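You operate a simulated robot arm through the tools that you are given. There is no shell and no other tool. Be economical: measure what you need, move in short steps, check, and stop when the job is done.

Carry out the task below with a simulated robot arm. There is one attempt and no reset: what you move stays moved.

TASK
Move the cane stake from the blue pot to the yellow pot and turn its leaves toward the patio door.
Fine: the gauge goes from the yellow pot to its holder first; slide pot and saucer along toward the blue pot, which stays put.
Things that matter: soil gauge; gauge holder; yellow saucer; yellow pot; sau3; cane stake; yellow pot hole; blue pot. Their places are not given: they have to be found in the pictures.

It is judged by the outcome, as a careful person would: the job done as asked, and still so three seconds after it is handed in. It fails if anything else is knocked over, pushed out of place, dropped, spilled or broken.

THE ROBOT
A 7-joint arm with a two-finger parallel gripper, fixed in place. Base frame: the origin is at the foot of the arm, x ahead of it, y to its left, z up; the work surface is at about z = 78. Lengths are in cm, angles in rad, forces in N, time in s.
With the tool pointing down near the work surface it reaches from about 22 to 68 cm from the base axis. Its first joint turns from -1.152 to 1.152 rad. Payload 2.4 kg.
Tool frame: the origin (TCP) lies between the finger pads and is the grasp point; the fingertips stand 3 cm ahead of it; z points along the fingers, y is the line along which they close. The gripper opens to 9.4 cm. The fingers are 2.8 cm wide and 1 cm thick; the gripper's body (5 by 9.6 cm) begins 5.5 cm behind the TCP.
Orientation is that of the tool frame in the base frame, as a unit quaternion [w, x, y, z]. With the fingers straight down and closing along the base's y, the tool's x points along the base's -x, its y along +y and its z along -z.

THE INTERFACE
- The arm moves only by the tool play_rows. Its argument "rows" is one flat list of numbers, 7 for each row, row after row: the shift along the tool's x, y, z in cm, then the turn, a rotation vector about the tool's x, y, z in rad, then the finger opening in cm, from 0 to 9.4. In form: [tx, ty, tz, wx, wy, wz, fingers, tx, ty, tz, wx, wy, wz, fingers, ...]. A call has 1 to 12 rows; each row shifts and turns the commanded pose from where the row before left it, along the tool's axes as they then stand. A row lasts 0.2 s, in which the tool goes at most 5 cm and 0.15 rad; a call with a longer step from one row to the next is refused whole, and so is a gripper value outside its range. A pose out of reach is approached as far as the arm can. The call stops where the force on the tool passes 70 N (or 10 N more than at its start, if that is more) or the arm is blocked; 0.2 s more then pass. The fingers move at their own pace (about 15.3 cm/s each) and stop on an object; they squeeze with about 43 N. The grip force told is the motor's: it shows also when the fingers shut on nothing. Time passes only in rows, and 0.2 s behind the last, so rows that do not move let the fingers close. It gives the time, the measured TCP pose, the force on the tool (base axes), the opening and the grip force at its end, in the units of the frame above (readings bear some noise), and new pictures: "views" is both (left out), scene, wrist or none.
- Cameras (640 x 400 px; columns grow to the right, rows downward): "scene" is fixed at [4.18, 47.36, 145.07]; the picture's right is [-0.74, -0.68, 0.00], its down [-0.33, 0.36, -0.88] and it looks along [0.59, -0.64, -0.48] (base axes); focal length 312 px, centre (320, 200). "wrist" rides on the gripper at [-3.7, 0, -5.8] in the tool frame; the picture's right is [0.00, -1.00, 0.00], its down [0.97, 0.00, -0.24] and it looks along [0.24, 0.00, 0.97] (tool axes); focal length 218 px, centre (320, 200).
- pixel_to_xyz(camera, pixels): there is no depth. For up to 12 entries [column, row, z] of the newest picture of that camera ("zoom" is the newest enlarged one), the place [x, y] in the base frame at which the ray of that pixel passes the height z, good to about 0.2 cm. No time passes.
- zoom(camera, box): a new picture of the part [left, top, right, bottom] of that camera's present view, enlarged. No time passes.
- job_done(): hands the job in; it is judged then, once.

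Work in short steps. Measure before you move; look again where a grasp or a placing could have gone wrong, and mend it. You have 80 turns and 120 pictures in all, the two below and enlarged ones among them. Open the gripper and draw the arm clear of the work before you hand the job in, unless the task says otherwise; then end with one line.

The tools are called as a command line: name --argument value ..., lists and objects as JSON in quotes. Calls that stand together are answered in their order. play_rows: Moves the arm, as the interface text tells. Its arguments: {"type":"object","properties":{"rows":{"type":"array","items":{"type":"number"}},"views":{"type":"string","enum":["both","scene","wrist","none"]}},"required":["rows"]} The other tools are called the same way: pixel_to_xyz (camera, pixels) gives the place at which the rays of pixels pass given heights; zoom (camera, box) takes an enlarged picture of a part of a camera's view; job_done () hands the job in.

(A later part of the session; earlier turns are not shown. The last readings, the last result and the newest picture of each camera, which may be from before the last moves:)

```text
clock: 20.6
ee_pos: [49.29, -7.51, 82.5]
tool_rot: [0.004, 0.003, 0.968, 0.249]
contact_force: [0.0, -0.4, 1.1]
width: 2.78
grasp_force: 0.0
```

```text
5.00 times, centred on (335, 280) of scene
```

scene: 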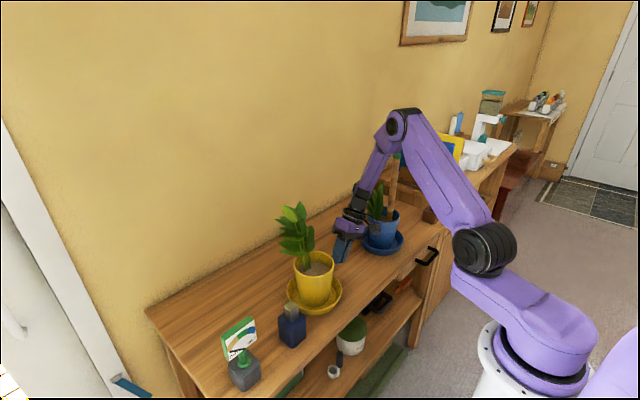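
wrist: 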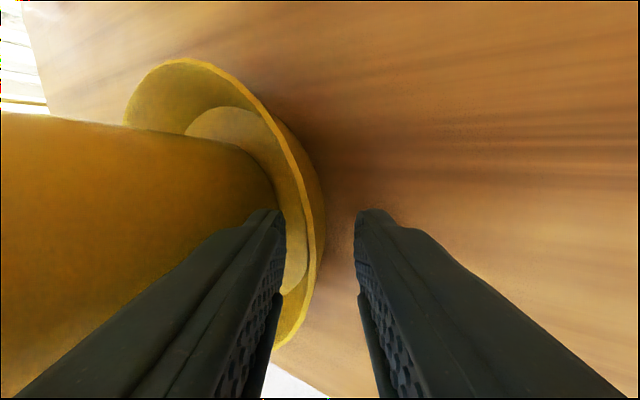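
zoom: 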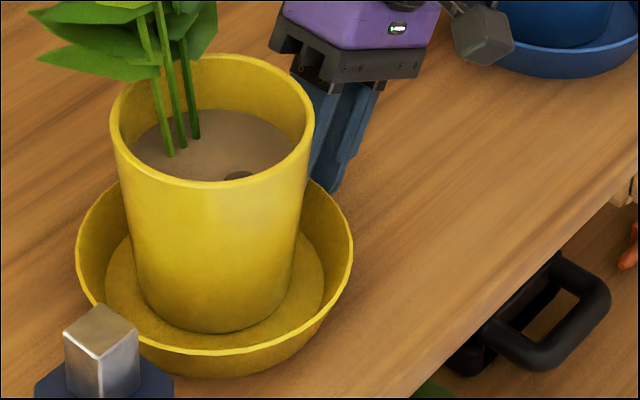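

Rim is now inside the gap. Advance 0.4 and close.

play_rows --rows '[0, 0, 0.4, 0, 0, 0, 2.8, 0, 0, 0, 0, 0, 0, 1.5, 0, 0, 0, 0, 0, 0, 0, 0, 0, 0, 0, 0, 0, 0]' --views "wrist"

zoom --camera "scene" --box '[290, 240, 380, 320]'

```text
clock: 21.6
ee_pos: [49.39, -7.35, 82.27]
tool_rot: [0.006, 0.003, 0.969, 0.249]
contact_force: [0.2, 2.2, 16.9]
width: 0.28
grasp_force: 37.2
```

wrist: 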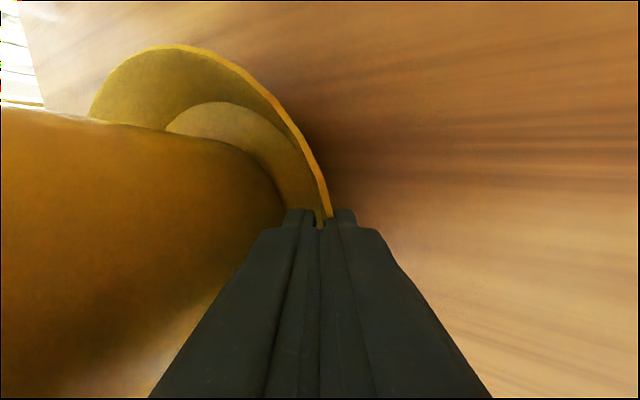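

```text
5.00 times, centred on (335, 280) of scene
```

zoom: 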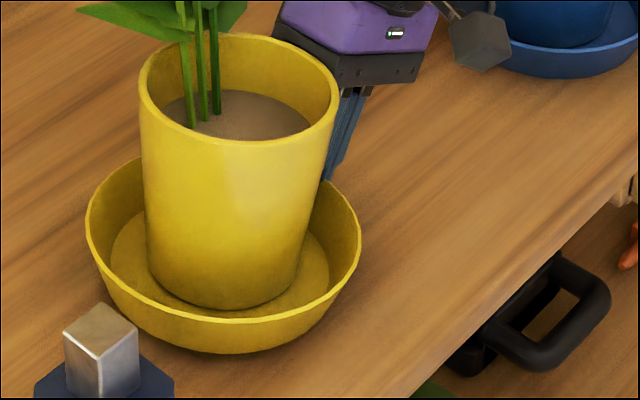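

The grip forced the saucer wall to the finger angle, tipping the saucer slightly. Rotate the tool back about the fingertips in small steps to set it flat.

play_rows --rows '[0, 0.075, 0, 0.025, 0, 0, 0, 0, 0.075, 0, 0.025, 0, 0, 0, 0, 0.075, 0, 0.025, 0, 0, 0]' --views "none"

zoom --camera "scene" --box '[290, 240, 380, 320]'

```text
clock: 22.4
ee_pos: [49.39, -7.14, 82.32]
tool_rot: [0.005, 0.002, 0.977, 0.212]
contact_force: [0.4, 3.6, 25.7]
width: 0.28
grasp_force: 38.0
```

```text
5.00 times, centred on (335, 280) of scene
```

zoom: 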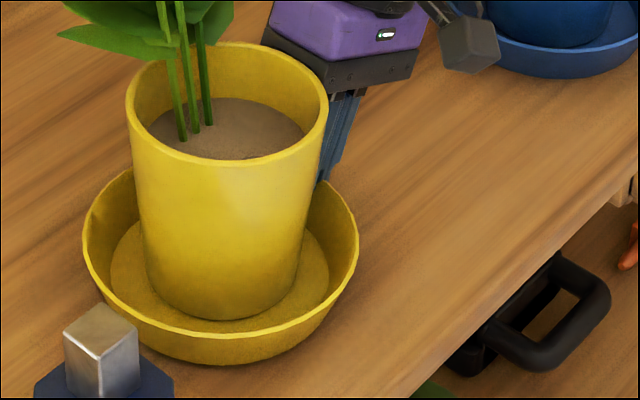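

It's settling; continue the same rotation.

play_rows --rows '[0, 0.075, 0, 0.025, 0, 0, 0, 0, 0.075, 0, 0.025, 0, 0, 0, 0, 0.075, 0, 0.025, 0, 0, 0]' --views "none"

zoom --camera "scene" --box '[290, 240, 380, 320]'

```text
clock: 23.2
ee_pos: [49.38, -6.89, 82.41]
tool_rot: [0.005, 0.002, 0.984, 0.176]
contact_force: [2.5, 6.2, 25.0]
width: 0.28
grasp_force: 37.3
```

```text
5.00 times, centred on (335, 280) of scene
```

zoom: 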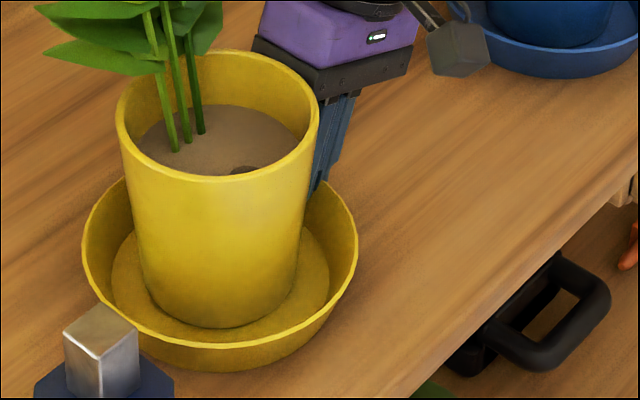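

Nearly flat now. Open the fingers (staying straddled over the rim), re-tilt away from the pot, and then pull with the inner finger as a hook rather than gripping.

play_rows --rows '[0, 0, 0, 0, 0, 0, 0.8, 0, 0, 0, 0, 0, 0, 2.6, 0, -0.15, -0.1, -0.05, 0, 0, 2.6, 0, -0.15, -0.1, -0.05, 0, 0, 2.6, 0, -0.15, 0, -0.05, 0, 0, 2.6]' --views "wrist"

zoom --camera "scene" --box '[290, 240, 380, 320]'

```text
clock: 24.4
ee_pos: [49.31, -7.51, 82.43]
tool_rot: [0.004, 0.004, 0.968, 0.25]
contact_force: [0.5, 0.9, 1.1]
width: 2.59
grasp_force: 0.0
```

wrist: 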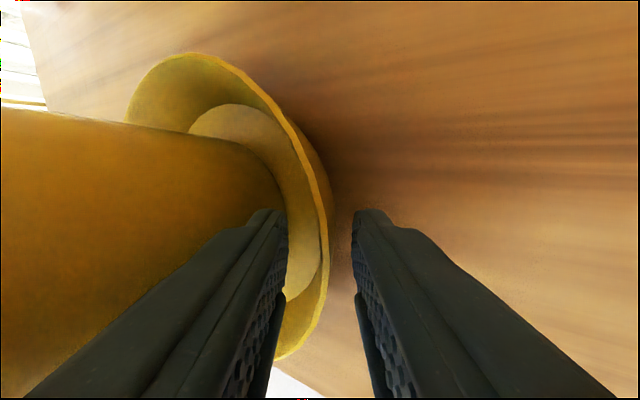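

```text
5.00 times, centred on (335, 280) of scene
```

zoom: 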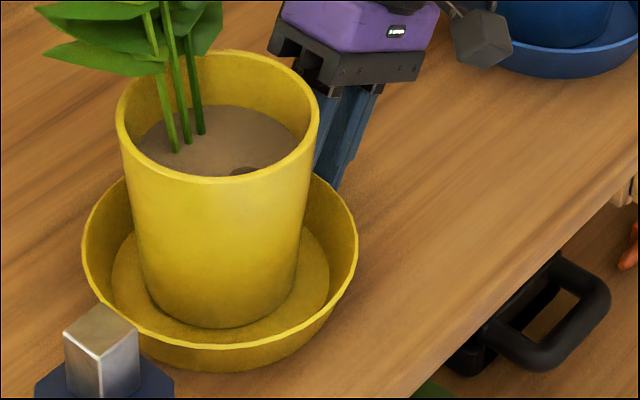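

Saucer is flat. Pull slowly in −y (base) with the inner finger.

play_rows --rows '[0, -0.35, -0.194, 0, 0, 0, 2.6, 0, -0.35, -0.194, 0, 0, 0, 2.6, 0, -0.35, -0.194, 0, 0, 0, 2.6, 0, -0.35, -0.194, 0, 0, 0, 2.6, 0, -0.35, -0.194, 0, 0, 0, 2.6, 0, -0.35, -0.194, 0, 0, 0, 2.6, 0, -0.35, -0.194, 0, 0, 0, 2.6, 0, -0.35, -0.194, 0, 0, 0, 2.6]'

zoom --camera "scene" --box '[290, 220, 400, 320]'

```text
clock: 26.2
ee_pos: [49.35, -10.48, 82.29]
tool_rot: [0.004, 0.004, 0.969, 0.249]
contact_force: [1.3, 4.6, 3.0]
width: 2.89
grasp_force: 2.9
```

scene: 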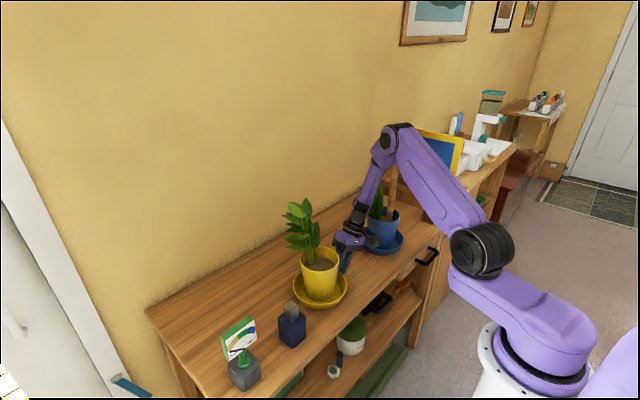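
wrist: 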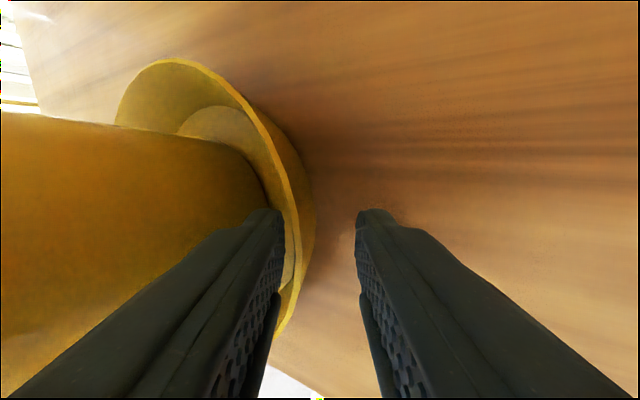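

```text
4.00 times, centred on (345, 270) of scene
```

zoom: 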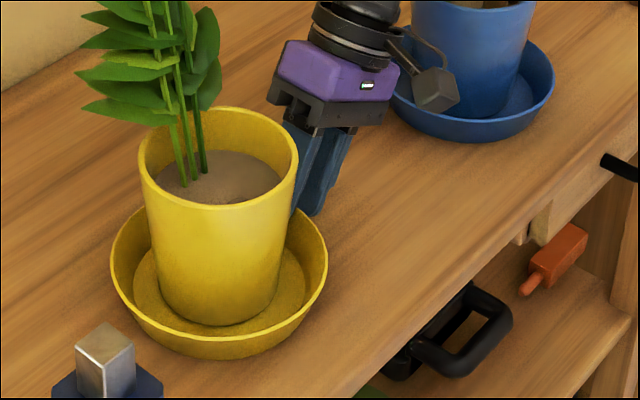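

Sliding works with ~5 N and it stays flat. Continue.

play_rows --rows '[0, -0.35, -0.194, 0, 0, 0, 2.6, 0, -0.35, -0.194, 0, 0, 0, 2.6, 0, -0.35, -0.194, 0, 0, 0, 2.6, 0, -0.35, -0.194, 0, 0, 0, 2.6, 0, -0.35, -0.194, 0, 0, 0, 2.6, 0, -0.35, -0.194, 0, 0, 0, 2.6, 0, -0.35, -0.194, 0, 0, 0, 2.6, 0, -0.35, -0.194, 0, 0, 0, 2.6, 0, -0.35, -0.194, 0, 0, 0, 2.6, 0, -0.35, -0.194, 0, 0, 0, 2.6, 0, -0.35, -0.194, 0, 0, 0, 2.6]'

zoom --camera "scene" --box '[290, 200, 420, 320]'

```text
clock: 28.6
ee_pos: [49.16, -15.13, 82.32]
tool_rot: [0.004, 0.003, 0.968, 0.25]
contact_force: [1.3, 5.3, 4.0]
width: 2.96
grasp_force: 3.8
```

scene: 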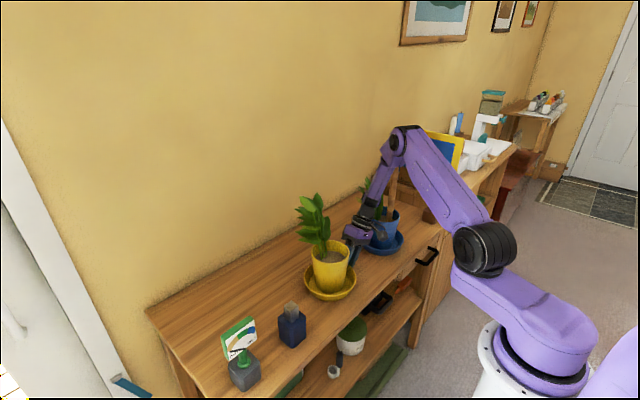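
wrist: 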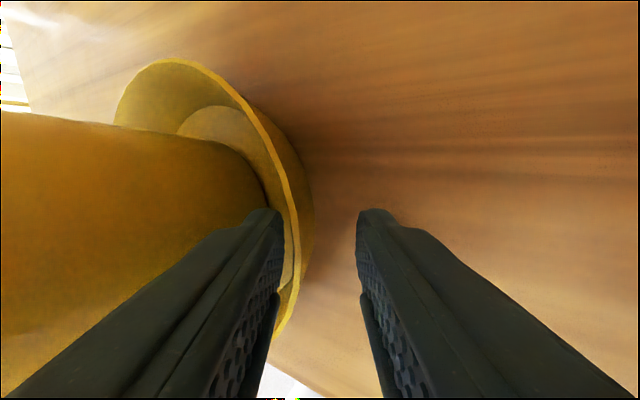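

```text
3.33 times, centred on (355, 260) of scene
```

zoom: 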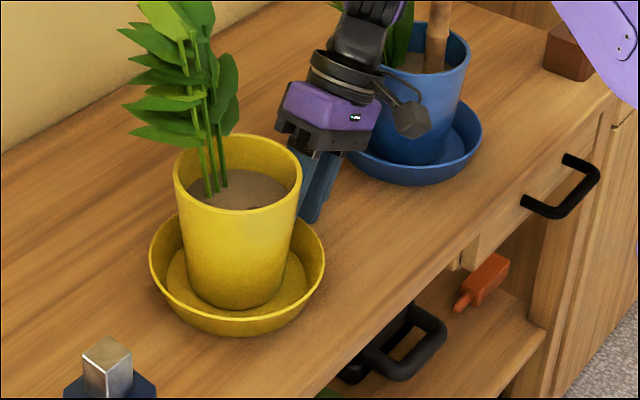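

Slid ≈8 cm, all upright. A little more, then disengage by backing out along the tool axis.

play_rows --rows '[0, -0.35, -0.194, 0, 0, 0, 2.6, 0, -0.35, -0.194, 0, 0, 0, 2.6, 0, -0.35, -0.194, 0, 0, 0, 2.6, 0, -0.35, -0.194, 0, 0, 0, 2.6, 0, 0.35, 0.194, 0, 0, 0, 2.8, 0, 0.2, 0.0, 0, 0, 0, 2.8, 0, 0, -0.8, 0, 0, 0, 2.8, 0, -0.2, -2.0, 0, 0, 0, 2.8, 0, 0, -3, 0, 0, 0, 2.8, 0, 1.5, -4, 0, 0, 0, 2.8, 0, 2, -4, 0, 0, 0, 2.8]'

zoom --camera "scene" --box '[270, 170, 430, 320]'

```text
clock: 31.0
ee_pos: [49.17, -19.67, 96.0]
tool_rot: [0.004, 0.002, 0.969, 0.249]
contact_force: [0.4, 0.4, -0.4]
width: 2.82
grasp_force: 0.1
```

scene: 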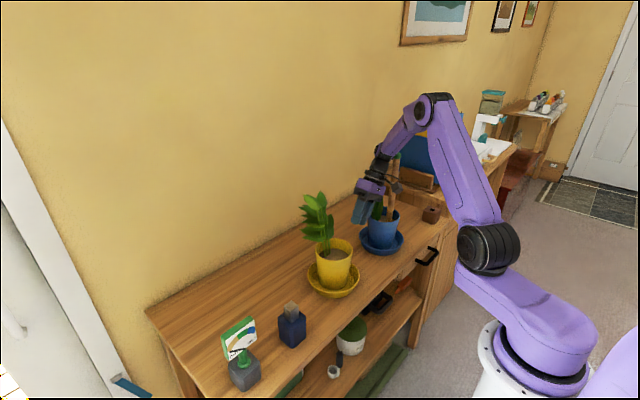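
wrist: 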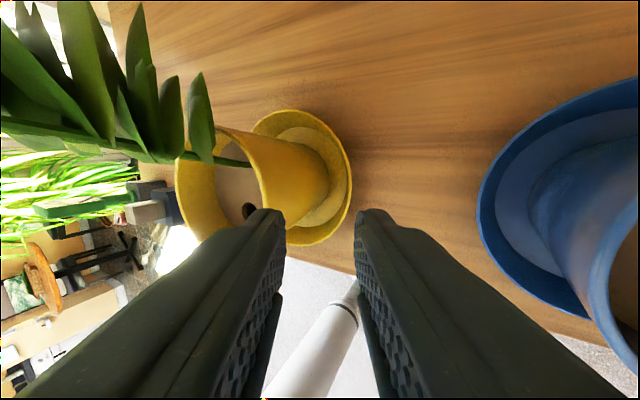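

```text
2.67 times, centred on (350, 245) of scene
```

zoom: 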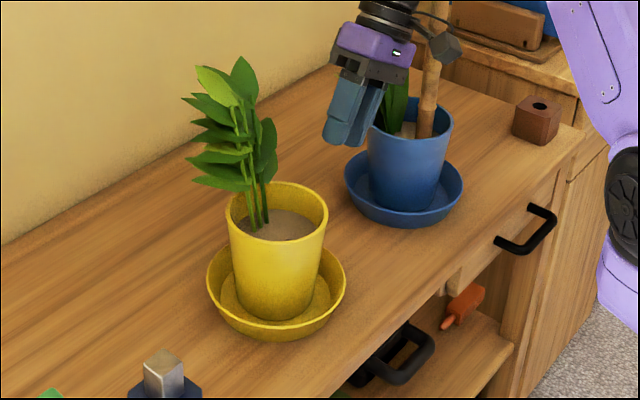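

Lift straight up away from the blue plant, straighten the tool and move above the yellow pot to measure.

play_rows --rows '[0, 2.2, -4.1, 0, 0, 0, 4, 0, 2.2, -4.1, 0, 0, 0, 5, 0, 2.2, -4.1, 0.0, 0, 0, 6, 0, 2.2, -4.1, 0.0, 0, 0, 6, 0, 0, 0, 0.125, 0, 0, 8, 0, 0, 0, 0.125, 0, 0, 9.4, 0, 0, 0, 0.125, 0, 0, 9.4, 0, 0, 0, 0.125, 0, 0, 9.4, 0.3, 3.6, -1, 0, 0, 0, 9.4, 0.3, 3.6, -1, 0, 0, 0, 9.4, 0.3, 3.6, -1, 0, 0, 0, 9.4]'

zoom --camera "wrist" --box '[220, 60, 420, 200]'

zoom --camera "scene" --box '[280, 180, 440, 310]'

```text
clock: 33.4
ee_pos: [48.18, -9.3, 117.74]
tool_rot: [0.005, 0.005, 1.0, 0.002]
contact_force: [-0.5, 0.5, 0.6]
width: 9.42
grasp_force: 0.0
```

scene: 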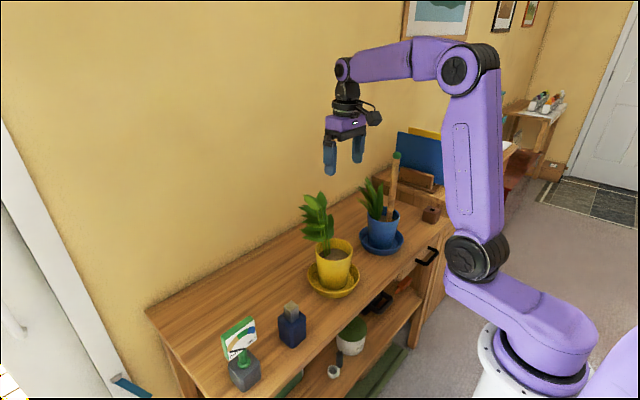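
wrist: 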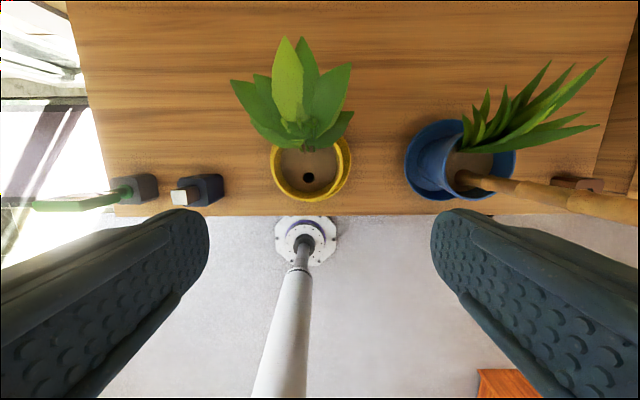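

```text
2.86 times, centred on (320, 130) of wrist
```

zoom: 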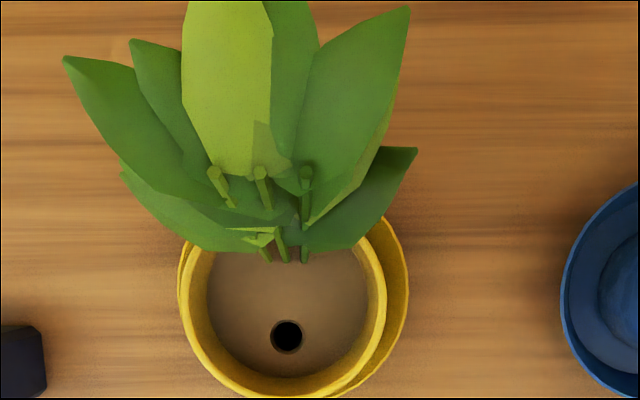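

```text
3.08 times, centred on (360, 245) of scene
```

zoom: 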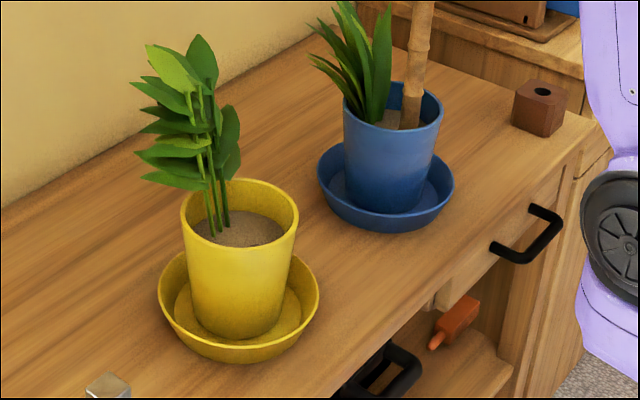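

pixel_to_xyz --camera "wrist" --pixels '[[308.3, 177.8, 87], [271.5, 165, 89.5], [342, 163, 89.5], [310, 200, 89.5], [350.5, 163, 80.7], [404, 163, 80.7], [454, 165, 90], [270.5, 150, 80.7], [223, 190, 80]]'

pixel_to_xyz --camera "scene" --pixels '[[307.7, 275, 80.7], [359.7, 275, 80.7], [396, 152, 111], [396, 152, 112], [393, 155, 110], [400.5, 155, 110]]'

```text
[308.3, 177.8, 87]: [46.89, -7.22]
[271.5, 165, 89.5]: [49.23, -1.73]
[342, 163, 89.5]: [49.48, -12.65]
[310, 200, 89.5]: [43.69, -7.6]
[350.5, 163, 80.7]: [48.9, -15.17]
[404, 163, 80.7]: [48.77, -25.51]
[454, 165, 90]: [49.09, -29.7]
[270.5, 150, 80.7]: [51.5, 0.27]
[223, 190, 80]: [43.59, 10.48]
```

```text
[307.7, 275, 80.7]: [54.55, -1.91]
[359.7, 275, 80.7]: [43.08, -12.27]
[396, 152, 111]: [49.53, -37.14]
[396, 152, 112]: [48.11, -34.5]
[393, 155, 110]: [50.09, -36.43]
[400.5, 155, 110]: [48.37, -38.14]
```

Saucer has slid ~8.3 cm (centre ≈ (48.9,−7.4)), gap to the blue saucer ≈10 cm; pot rim centre ≈ (49.1,−7.2). Now yaw the tool −90° to grip the pot's rim on its −x side for turning.

play_rows --rows '[0, 0, 0, 0, 0, 0.143, 6, 0, 0, 0, 0, 0, 0.143, 6, 0, 0, 0, 0, 0, 0.143, 6, 0, 0, 0, 0, 0, 0.143, 6, 0, 0, 0, 0, 0, 0.143, 6, 0, 0, 0, 0, 0, 0.143, 6, 0, 0, 0, 0, 0, 0.143, 4, 0, 0, 0, 0, 0, 0.143, 3, 0, 0, 0, 0, 0, 0.143, 3, 0, 0, 0, 0, 0, 0.143, 3, 0, 0, 0, 0, 0, 0.141, 3, 0, 0, 0, -0.13, 0, 0, 3]' --views "none"

```text
clock: 36.0
ee_pos: [48.2, -9.29, 117.65]
tool_rot: [0.049, 0.71, 0.701, 0.05]
contact_force: [-0.2, -0.5, -0.3]
width: 3.0
grasp_force: 0.1
```

play_rows --rows '[0.7, -4, 0, 0, 0, 0, 3, 0.7, -3, 2, 0, 0, 0, 3, 0.7, -1.09, 4.2, 0, 0, 0, 3, 0, 0, 4.5, 0, 0, 0, 3, 0, 0, 4.5, 0, 0, 0, 3, 0, 0, 4.5, 0, 0, 0, 3]'

zoom --camera "scene" --box '[280, 180, 400, 310]'

```text
clock: 37.4
ee_pos: [42.85, -7.04, 97.09]
tool_rot: [0.048, 0.709, 0.702, 0.05]
contact_force: [0.7, 0.8, 0.5]
width: 3.01
grasp_force: 0.2
```

scene: 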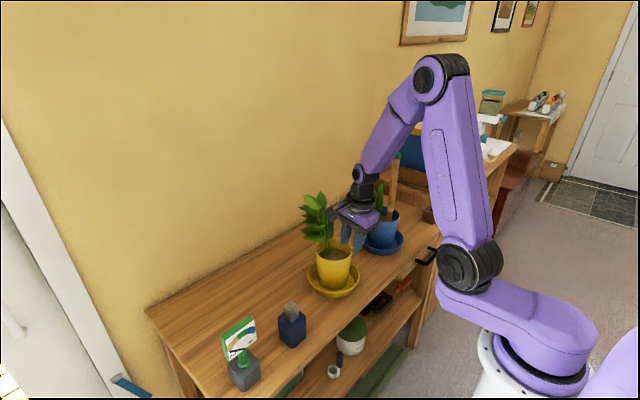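
wrist: 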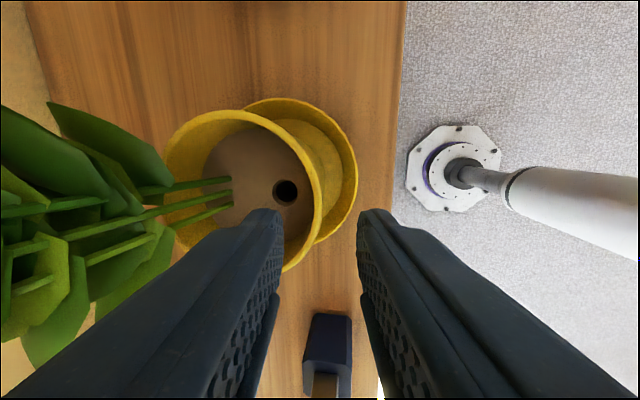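

```text
3.08 times, centred on (340, 245) of scene
```

zoom: 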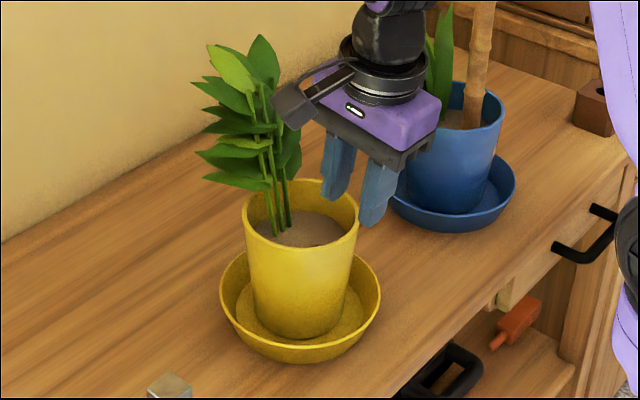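

Rim wall (col ~320) lies in the mid-plane. Advance along the tool axis to straddle it.

play_rows --rows '[-0.1, 0, 2.5, 0, 0, 0, 3, 0, 0, 2.0, 0, 0, 0, 3, 0, 0, 1.2, 0, 0, 0, 3, 0, 0, 0.6, 0, 0, 0, 3]'

zoom --camera "scene" --box '[290, 200, 390, 310]'

```text
clock: 38.4
ee_pos: [43.71, -6.97, 90.83]
tool_rot: [0.048, 0.707, 0.703, 0.05]
contact_force: [0.2, 0.3, -0.1]
width: 2.98
grasp_force: 0.0
```

scene: 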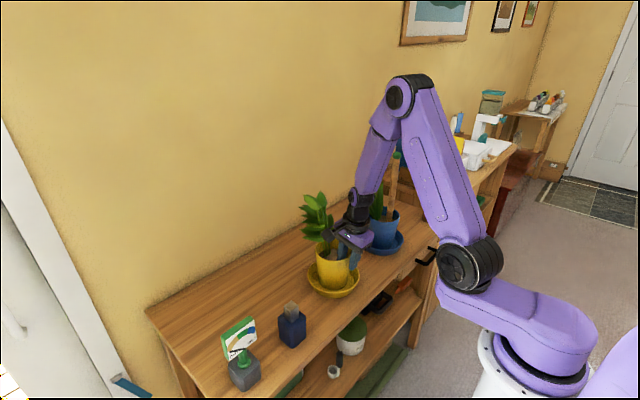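
wrist: 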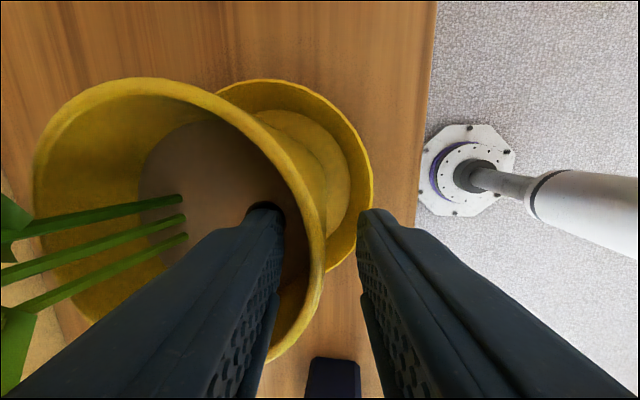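

```text
3.64 times, centred on (340, 255) of scene
```

zoom: 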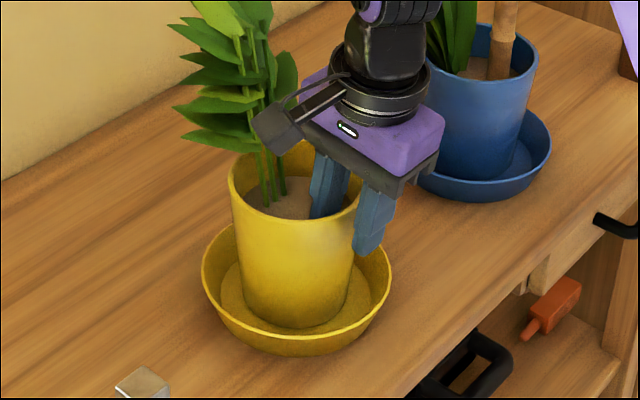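

Wall is between the fingers. Close and check for tilt.

play_rows --rows '[0, 0, 0, 0, 0, 0, 1.5, 0, 0, 0, 0, 0, 0, 0.5, 0, 0, 0, 0, 0, 0, 0, 0, 0, 0, 0, 0, 0, 0]' --views "wrist"

zoom --camera "scene" --box '[290, 200, 390, 310]'

```text
clock: 39.4
ee_pos: [43.57, -7.0, 90.93]
tool_rot: [0.047, 0.707, 0.704, 0.049]
contact_force: [-2.0, -1.8, 13.2]
width: 1.81
grasp_force: 43.0
```

wrist: 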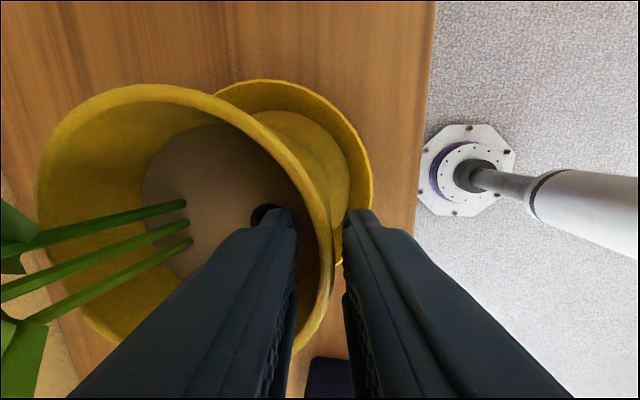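

```text
3.64 times, centred on (340, 255) of scene
```

zoom: 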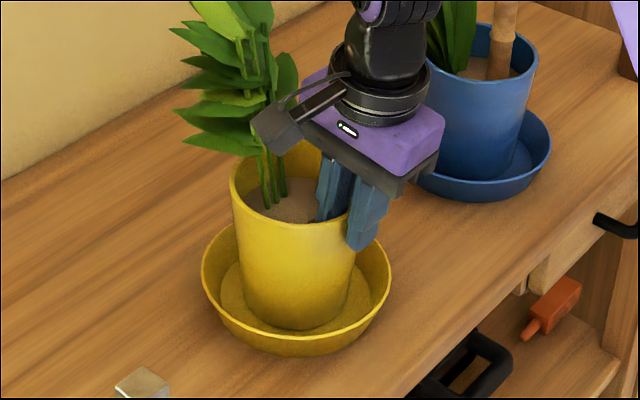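

Pot stayed level. Now turn it about its own axis (+z, leaves from +x to +y) with small arc steps; first third.

play_rows --rows '[-0.725, 0.047, 0.007, 0, 0.0183, -0.1297, 0, -0.725, 0.047, 0.007, 0, 0.0183, -0.1297, 0, -0.725, 0.047, 0.007, 0, 0.0183, -0.1297, 0, -0.725, 0.047, 0.007, 0, 0.0183, -0.1297, 0]'

zoom --camera "scene" --box '[280, 180, 400, 310]'

```text
clock: 40.4
ee_pos: [44.39, -9.7, 90.9]
tool_rot: [0.032, 0.501, 0.863, 0.063]
contact_force: [-6.3, 8.1, 22.7]
width: 1.77
grasp_force: 43.1
```

scene: 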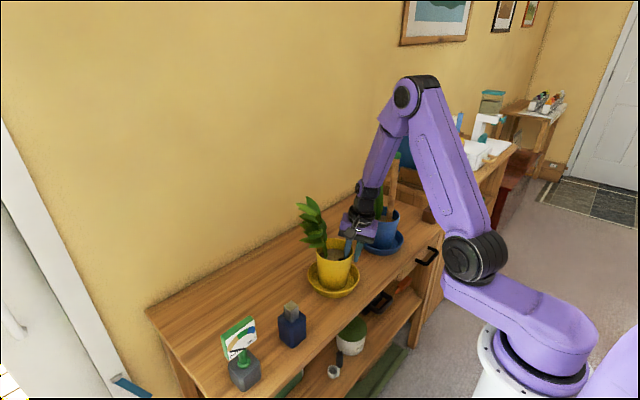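
wrist: 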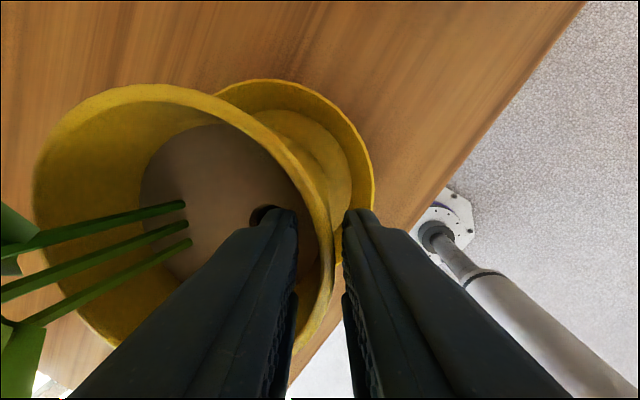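

```text
3.08 times, centred on (340, 245) of scene
```

zoom: 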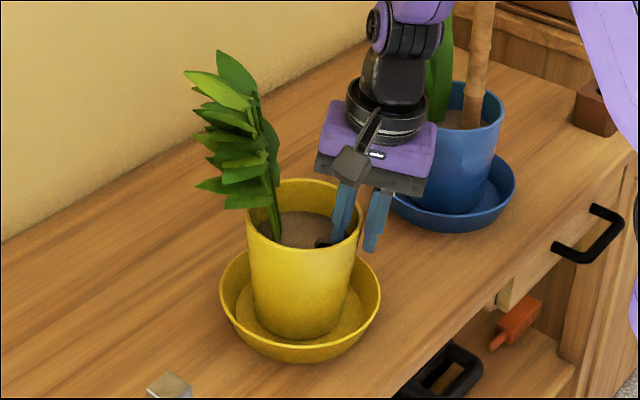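

Turning cleanly. Continue the remaining 60°.

play_rows --rows '[-0.725, 0.047, 0.007, 0, 0.0183, -0.1297, 0, -0.725, 0.047, 0.007, 0, 0.0183, -0.1297, 0, -0.725, 0.047, 0.007, 0, 0.0183, -0.1297, 0, -0.725, 0.047, 0.007, 0, 0.0183, -0.1297, 0, -0.725, 0.047, 0.007, 0, 0.0183, -0.1297, 0, -0.725, 0.047, 0.007, 0, 0.0183, -0.1297, 0, -0.725, 0.047, 0.007, 0, 0.0183, -0.1297, 0, -0.725, 0.047, 0.007, 0, 0.0183, -0.1297, 0]'

zoom --camera "scene" --box '[260, 180, 400, 310]'

```text
clock: 42.2
ee_pos: [49.27, -12.65, 90.82]
tool_rot: [0.0, 0.003, 0.997, 0.071]
contact_force: [-7.9, -0.4, 24.6]
width: 1.76
grasp_force: 42.7
```

scene: 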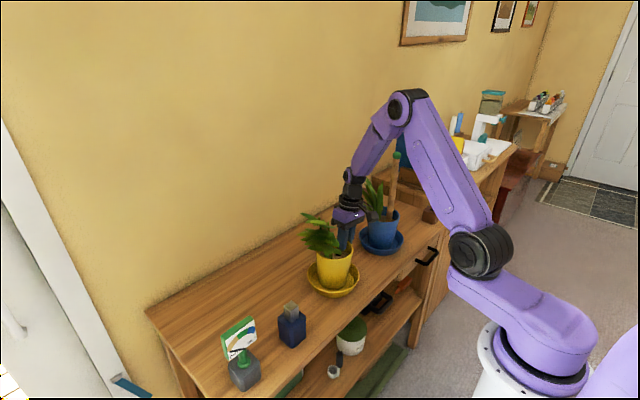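
wrist: 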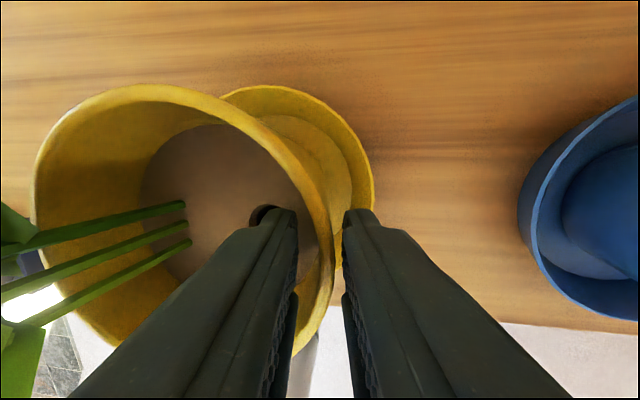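

```text
3.08 times, centred on (330, 245) of scene
```

zoom: 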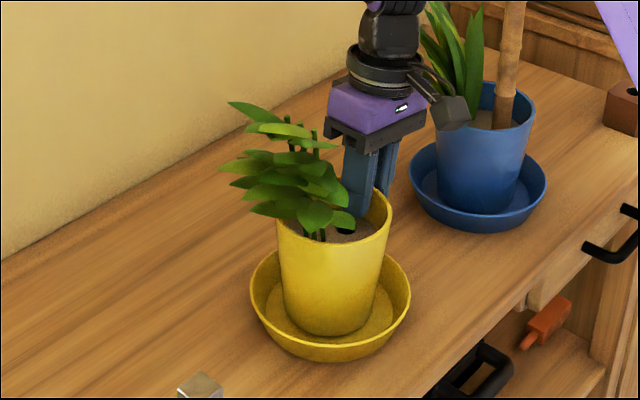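

Leaves now face +y (patio door). Release and retract upward along the tool axis, then straighten and look.

play_rows --rows '[0, 0, 0, 0, 0, 0, 2.4, 0, 0, 0, 0, 0, 0, 3.2, 0, 0, -1.5, 0, 0, 0, 3.2, 0, 0, -3, 0, 0, 0, 3.2, 0, 0, -4, 0, 0, 0, 3.2, 0, 0, -4.5, 0, 0, 0, 3.2, 0, 0, -4.5, 0.0, 0, 0, 3.2, 0, 0, -4.5, 0, 0, 0, 5, 0, 0, -3, 0.13, 0, 0, 6]'

zoom --camera "wrist" --box '[140, 80, 340, 210]'

zoom --camera "scene" --box '[260, 180, 420, 310]'

```text
clock: 44.2
ee_pos: [49.32, -16.23, 115.46]
tool_rot: [-0.002, 0.004, 1.0, 0.007]
contact_force: [0.2, 0.1, -0.8]
width: 6.02
grasp_force: 0.1
```

scene: 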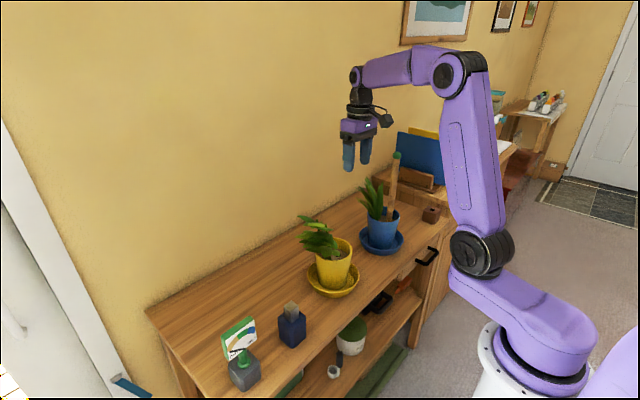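
wrist: 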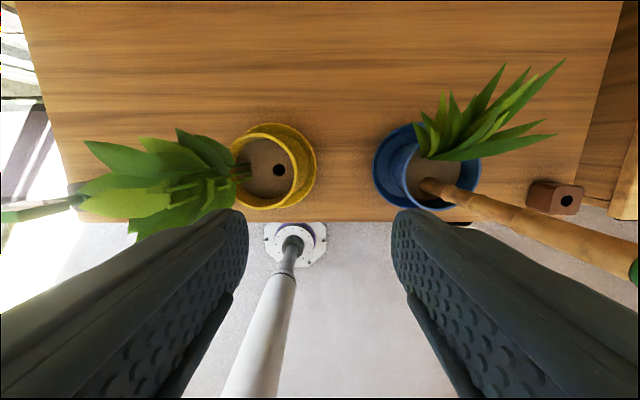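

```text
3.08 times, centred on (240, 145) of wrist
```

zoom: 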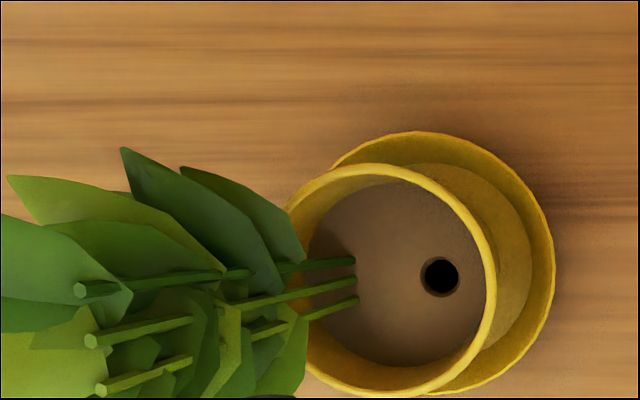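

```text
3.08 times, centred on (340, 245) of scene
```

zoom: 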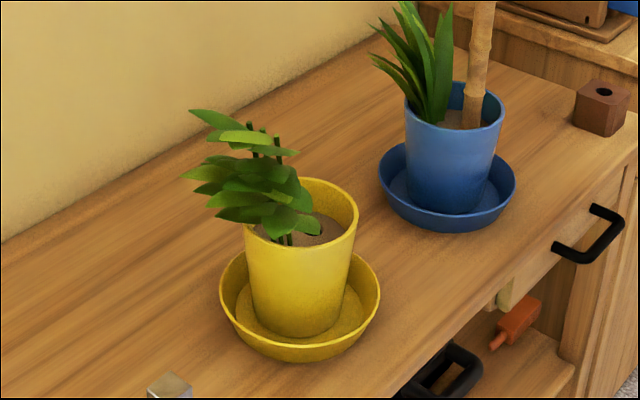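

Leaves point to +y and the hole is now at (279,170). Locate stake (base & green top) and hole.

zoom --camera "scene" --box '[360, 140, 430, 240]'

pixel_to_xyz --camera "wrist" --pixels '[[279, 170, 87], [427, 186, 87], [427, 186, 86], [637, 270, 108], [637, 270, 109], [637, 270, 110], [637, 270, 111], [520, 216, 97], [520, 216, 100], [231, 165, 89.5], [300, 165, 89.5]]'

zoom --camera "wrist" --box '[360, 100, 640, 290]'

```text
4.00 times, centred on (395, 190) of scene
```

zoom: 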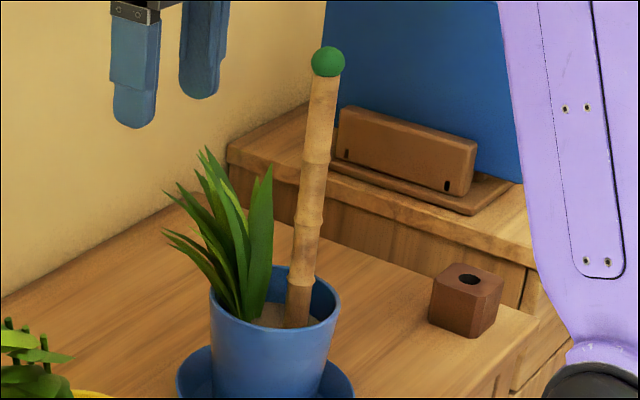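

```text
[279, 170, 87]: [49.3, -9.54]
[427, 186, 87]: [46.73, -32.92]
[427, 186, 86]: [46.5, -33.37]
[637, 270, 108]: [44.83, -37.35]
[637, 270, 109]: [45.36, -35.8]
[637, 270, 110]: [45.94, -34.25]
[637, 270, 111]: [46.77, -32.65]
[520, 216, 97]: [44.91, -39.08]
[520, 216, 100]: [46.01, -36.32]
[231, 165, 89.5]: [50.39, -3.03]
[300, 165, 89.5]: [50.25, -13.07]
```

```text
2.11 times, centred on (500, 195) of wrist
```

zoom: 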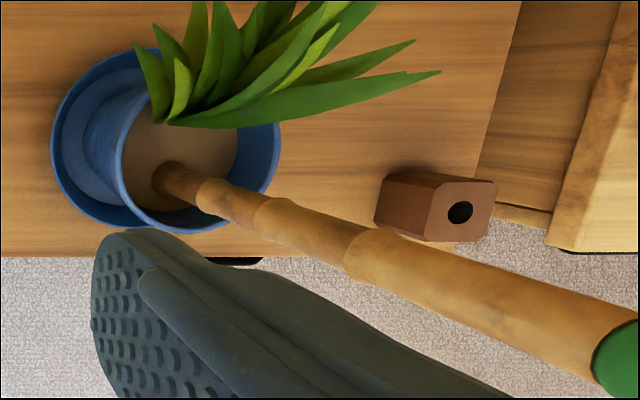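

pixel_to_xyz --camera "scene" --pixels '[[389.5, 220.5, 86], [389.5, 220.5, 87], [389.5, 220.5, 88], [396.75, 155, 109], [396.75, 155, 110], [396.75, 155, 111], [396.75, 155, 112], [396.75, 155, 113], [397.2, 152, 112], [397.2, 152, 113]]'

pixel_to_xyz --camera "wrist" --pixels '[[630, 270, 108], [630, 270, 110], [636, 275, 110], [636, 275, 112], [429, 185, 87], [436, 188, 88], [470, 200, 92]]'

```text
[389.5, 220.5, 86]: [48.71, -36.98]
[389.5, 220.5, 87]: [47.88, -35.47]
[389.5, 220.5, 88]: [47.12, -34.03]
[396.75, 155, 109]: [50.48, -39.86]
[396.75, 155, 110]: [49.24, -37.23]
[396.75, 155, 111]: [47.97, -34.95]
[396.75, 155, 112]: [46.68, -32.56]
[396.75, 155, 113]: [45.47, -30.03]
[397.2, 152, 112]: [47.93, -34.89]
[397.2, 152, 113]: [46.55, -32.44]
```

```text
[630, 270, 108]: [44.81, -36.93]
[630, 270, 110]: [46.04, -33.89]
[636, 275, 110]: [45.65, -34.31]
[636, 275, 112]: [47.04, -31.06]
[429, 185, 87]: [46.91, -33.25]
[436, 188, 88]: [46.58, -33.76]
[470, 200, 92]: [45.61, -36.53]
```

Stake ≈ (46.7, −33.2), top ≈ z 111. Move above it for an aligned look.

play_rows --rows '[0.4, 0, -4.5, 0, 0, 0, 6, 0.4, -4.2, -2, 0, 0, 0, 6, 0.6, -4.3, 0, 0, 0, 0, 6, 0.6, -4.3, 0, 0, 0, 0, 6, 0.6, -4.2, 0, 0, 0, 0, 6, 0, 0, 0, 0, 0, 0, 6]'

zoom --camera "scene" --box '[350, 90, 450, 260]'

```text
clock: 45.6
ee_pos: [46.6, -33.26, 121.75]
tool_rot: [-0.002, 0.004, 1.0, 0.008]
contact_force: [-0.2, 0.9, -0.1]
width: 5.99
grasp_force: 0.0
```

scene: 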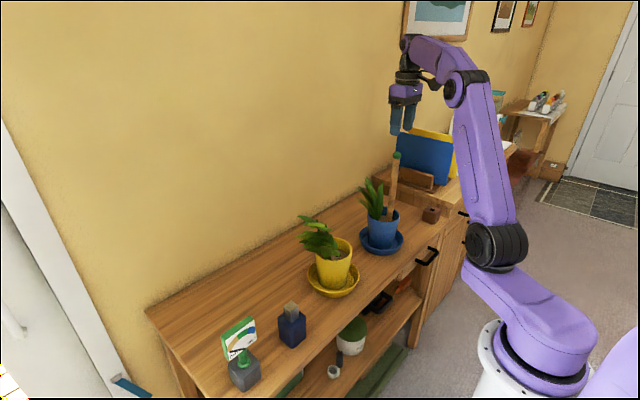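
wrist: 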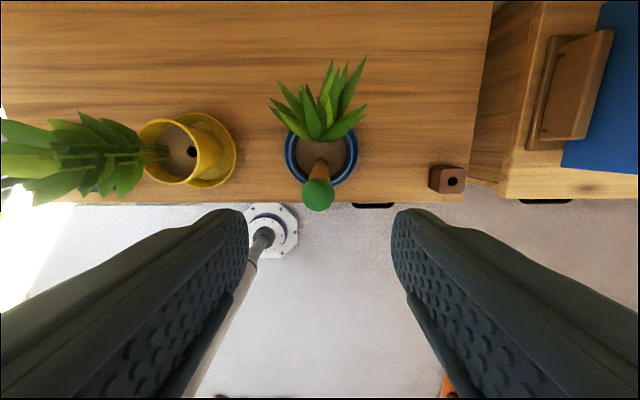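

```text
2.35 times, centred on (400, 175) of scene
```

zoom: 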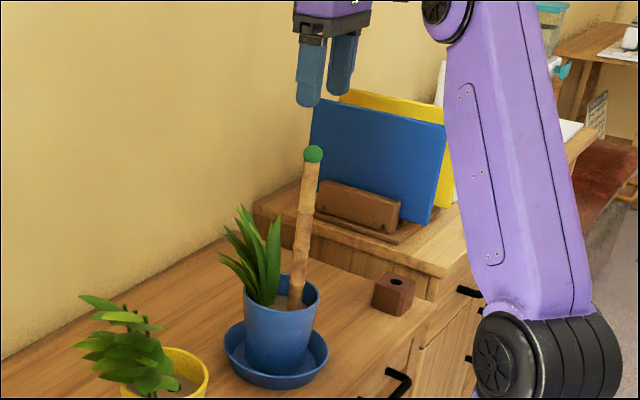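

pixel_to_xyz --camera "wrist" --pixels '[[317.5, 195, 110], [317.5, 195, 111], [321, 163, 87], [193, 151.5, 87]]'

zoom --camera "wrist" --box '[260, 110, 380, 220]'

```text
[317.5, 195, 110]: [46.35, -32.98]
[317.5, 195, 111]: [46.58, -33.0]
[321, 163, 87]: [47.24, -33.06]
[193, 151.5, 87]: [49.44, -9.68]
```

```text
3.64 times, centred on (320, 165) of wrist
```

zoom: 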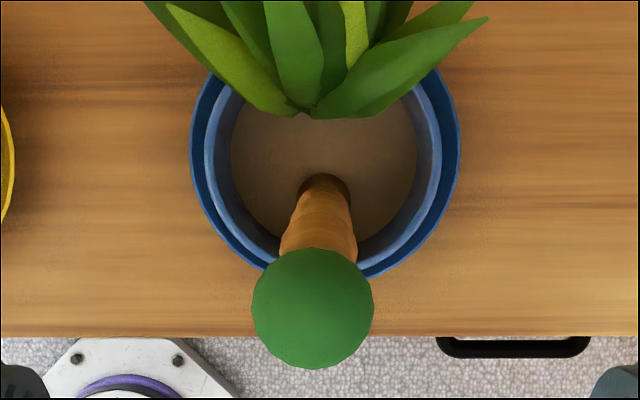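

Stake centred near (46.7,−33.05). Descend to z≈107.5 and grip just below the cap.

play_rows --rows '[-0.1, 0.2, 4, 0, 0, 0, 6, 0, 0, 4, 0, 0, 0, 6, 0, 0, 3.5, 0, 0, 0, 6, 0, 0, 2.7, 0, 0, 0, 6]' --views "wrist"

zoom --camera "scene" --box '[350, 90, 450, 260]'

```text
clock: 46.6
ee_pos: [46.67, -32.78, 107.43]
tool_rot: [-0.001, 0.004, 1.0, 0.006]
contact_force: [-0.3, -0.1, 1.6]
width: 5.99
grasp_force: 0.0
```

wrist: 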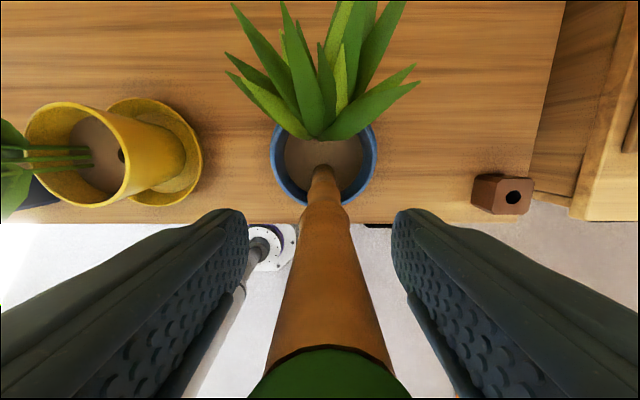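

```text
2.35 times, centred on (400, 175) of scene
```

zoom: 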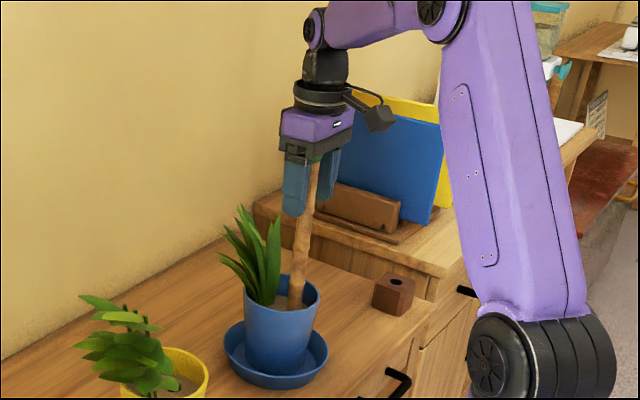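

play_rows --rows '[0, -0.2, -0.4, 0, 0, 0, 6, 0, 0, 0, 0, 0, 0, 3, 0, 0, 0, 0, 0, 0, 1, 0, 0, 0, 0, 0, 0, 1, 0, 0, 0, 0, 0, 0, 1]' --views "wrist"

zoom --camera "scene" --box '[350, 120, 440, 260]'

```text
clock: 47.8
ee_pos: [46.66, -33.1, 107.85]
tool_rot: [0.0, 0.003, 1.0, 0.007]
contact_force: [1.7, -1.1, 0.1]
width: 1.83
grasp_force: 43.1
```

wrist: 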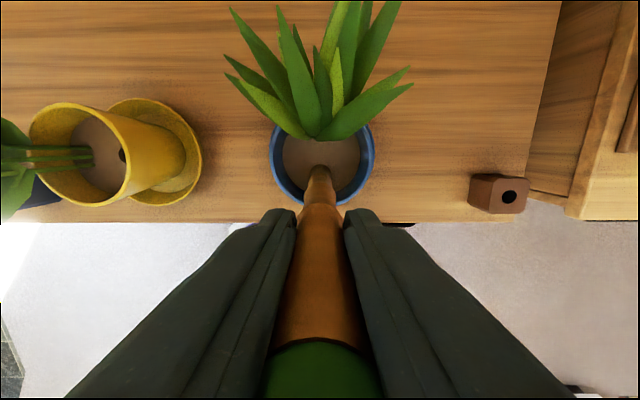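

```text
2.86 times, centred on (395, 190) of scene
```

zoom: 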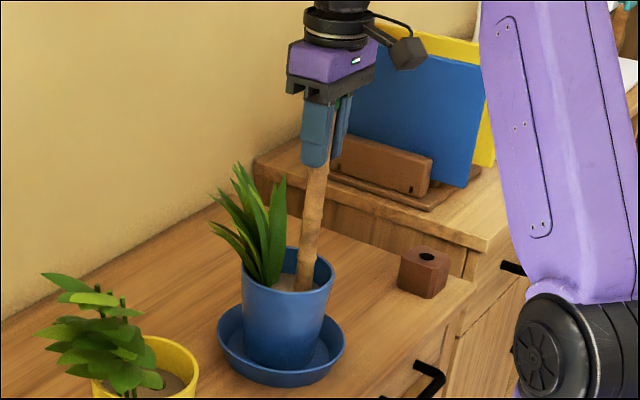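

Held (1.83 cm). Lift straight up slowly and watch the blue pot.

play_rows --rows '[0, 0, -0.8, 0, 0, 0, 1, 0, 0, -1.0, 0, 0, 0, 1, 0, 0, -1.5, 0, 0, 0, 1, 0, 0, -2, 0, 0, 0, 1, 0, 0, -2, 0, 0, 0, 1, 0, 0, -2, 0, 0, 0, 1, 0, 0, -2, 0, 0, 0, 1, 0, 0, -2, 0, 0, 0, 1]'

zoom --camera "scene" --box '[330, 100, 450, 270]'

```text
clock: 49.6
ee_pos: [46.67, -33.23, 121.43]
tool_rot: [-0.002, 0.003, 1.0, 0.007]
contact_force: [0.5, 0.5, -0.6]
width: 1.74
grasp_force: 43.5
```

scene: 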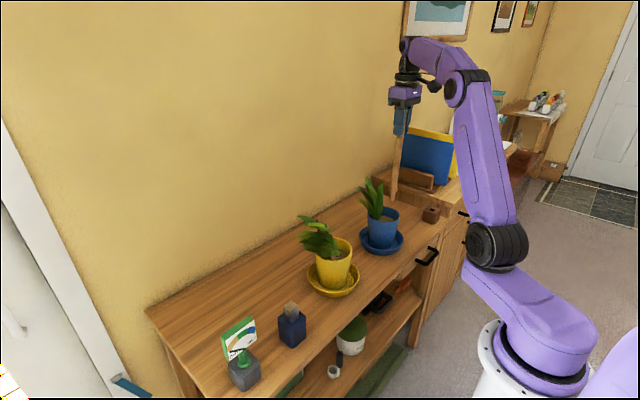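
wrist: 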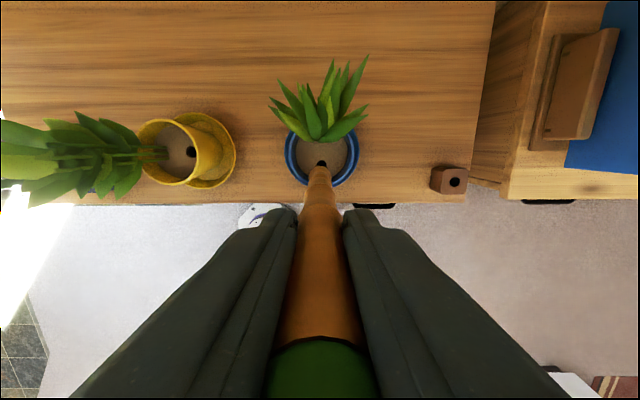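

```text
2.35 times, centred on (390, 185) of scene
```

zoom: 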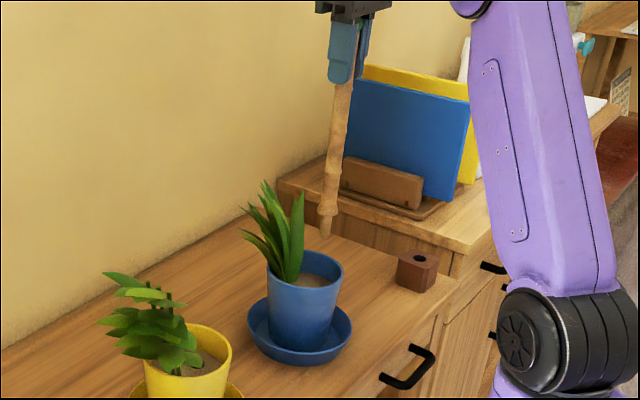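

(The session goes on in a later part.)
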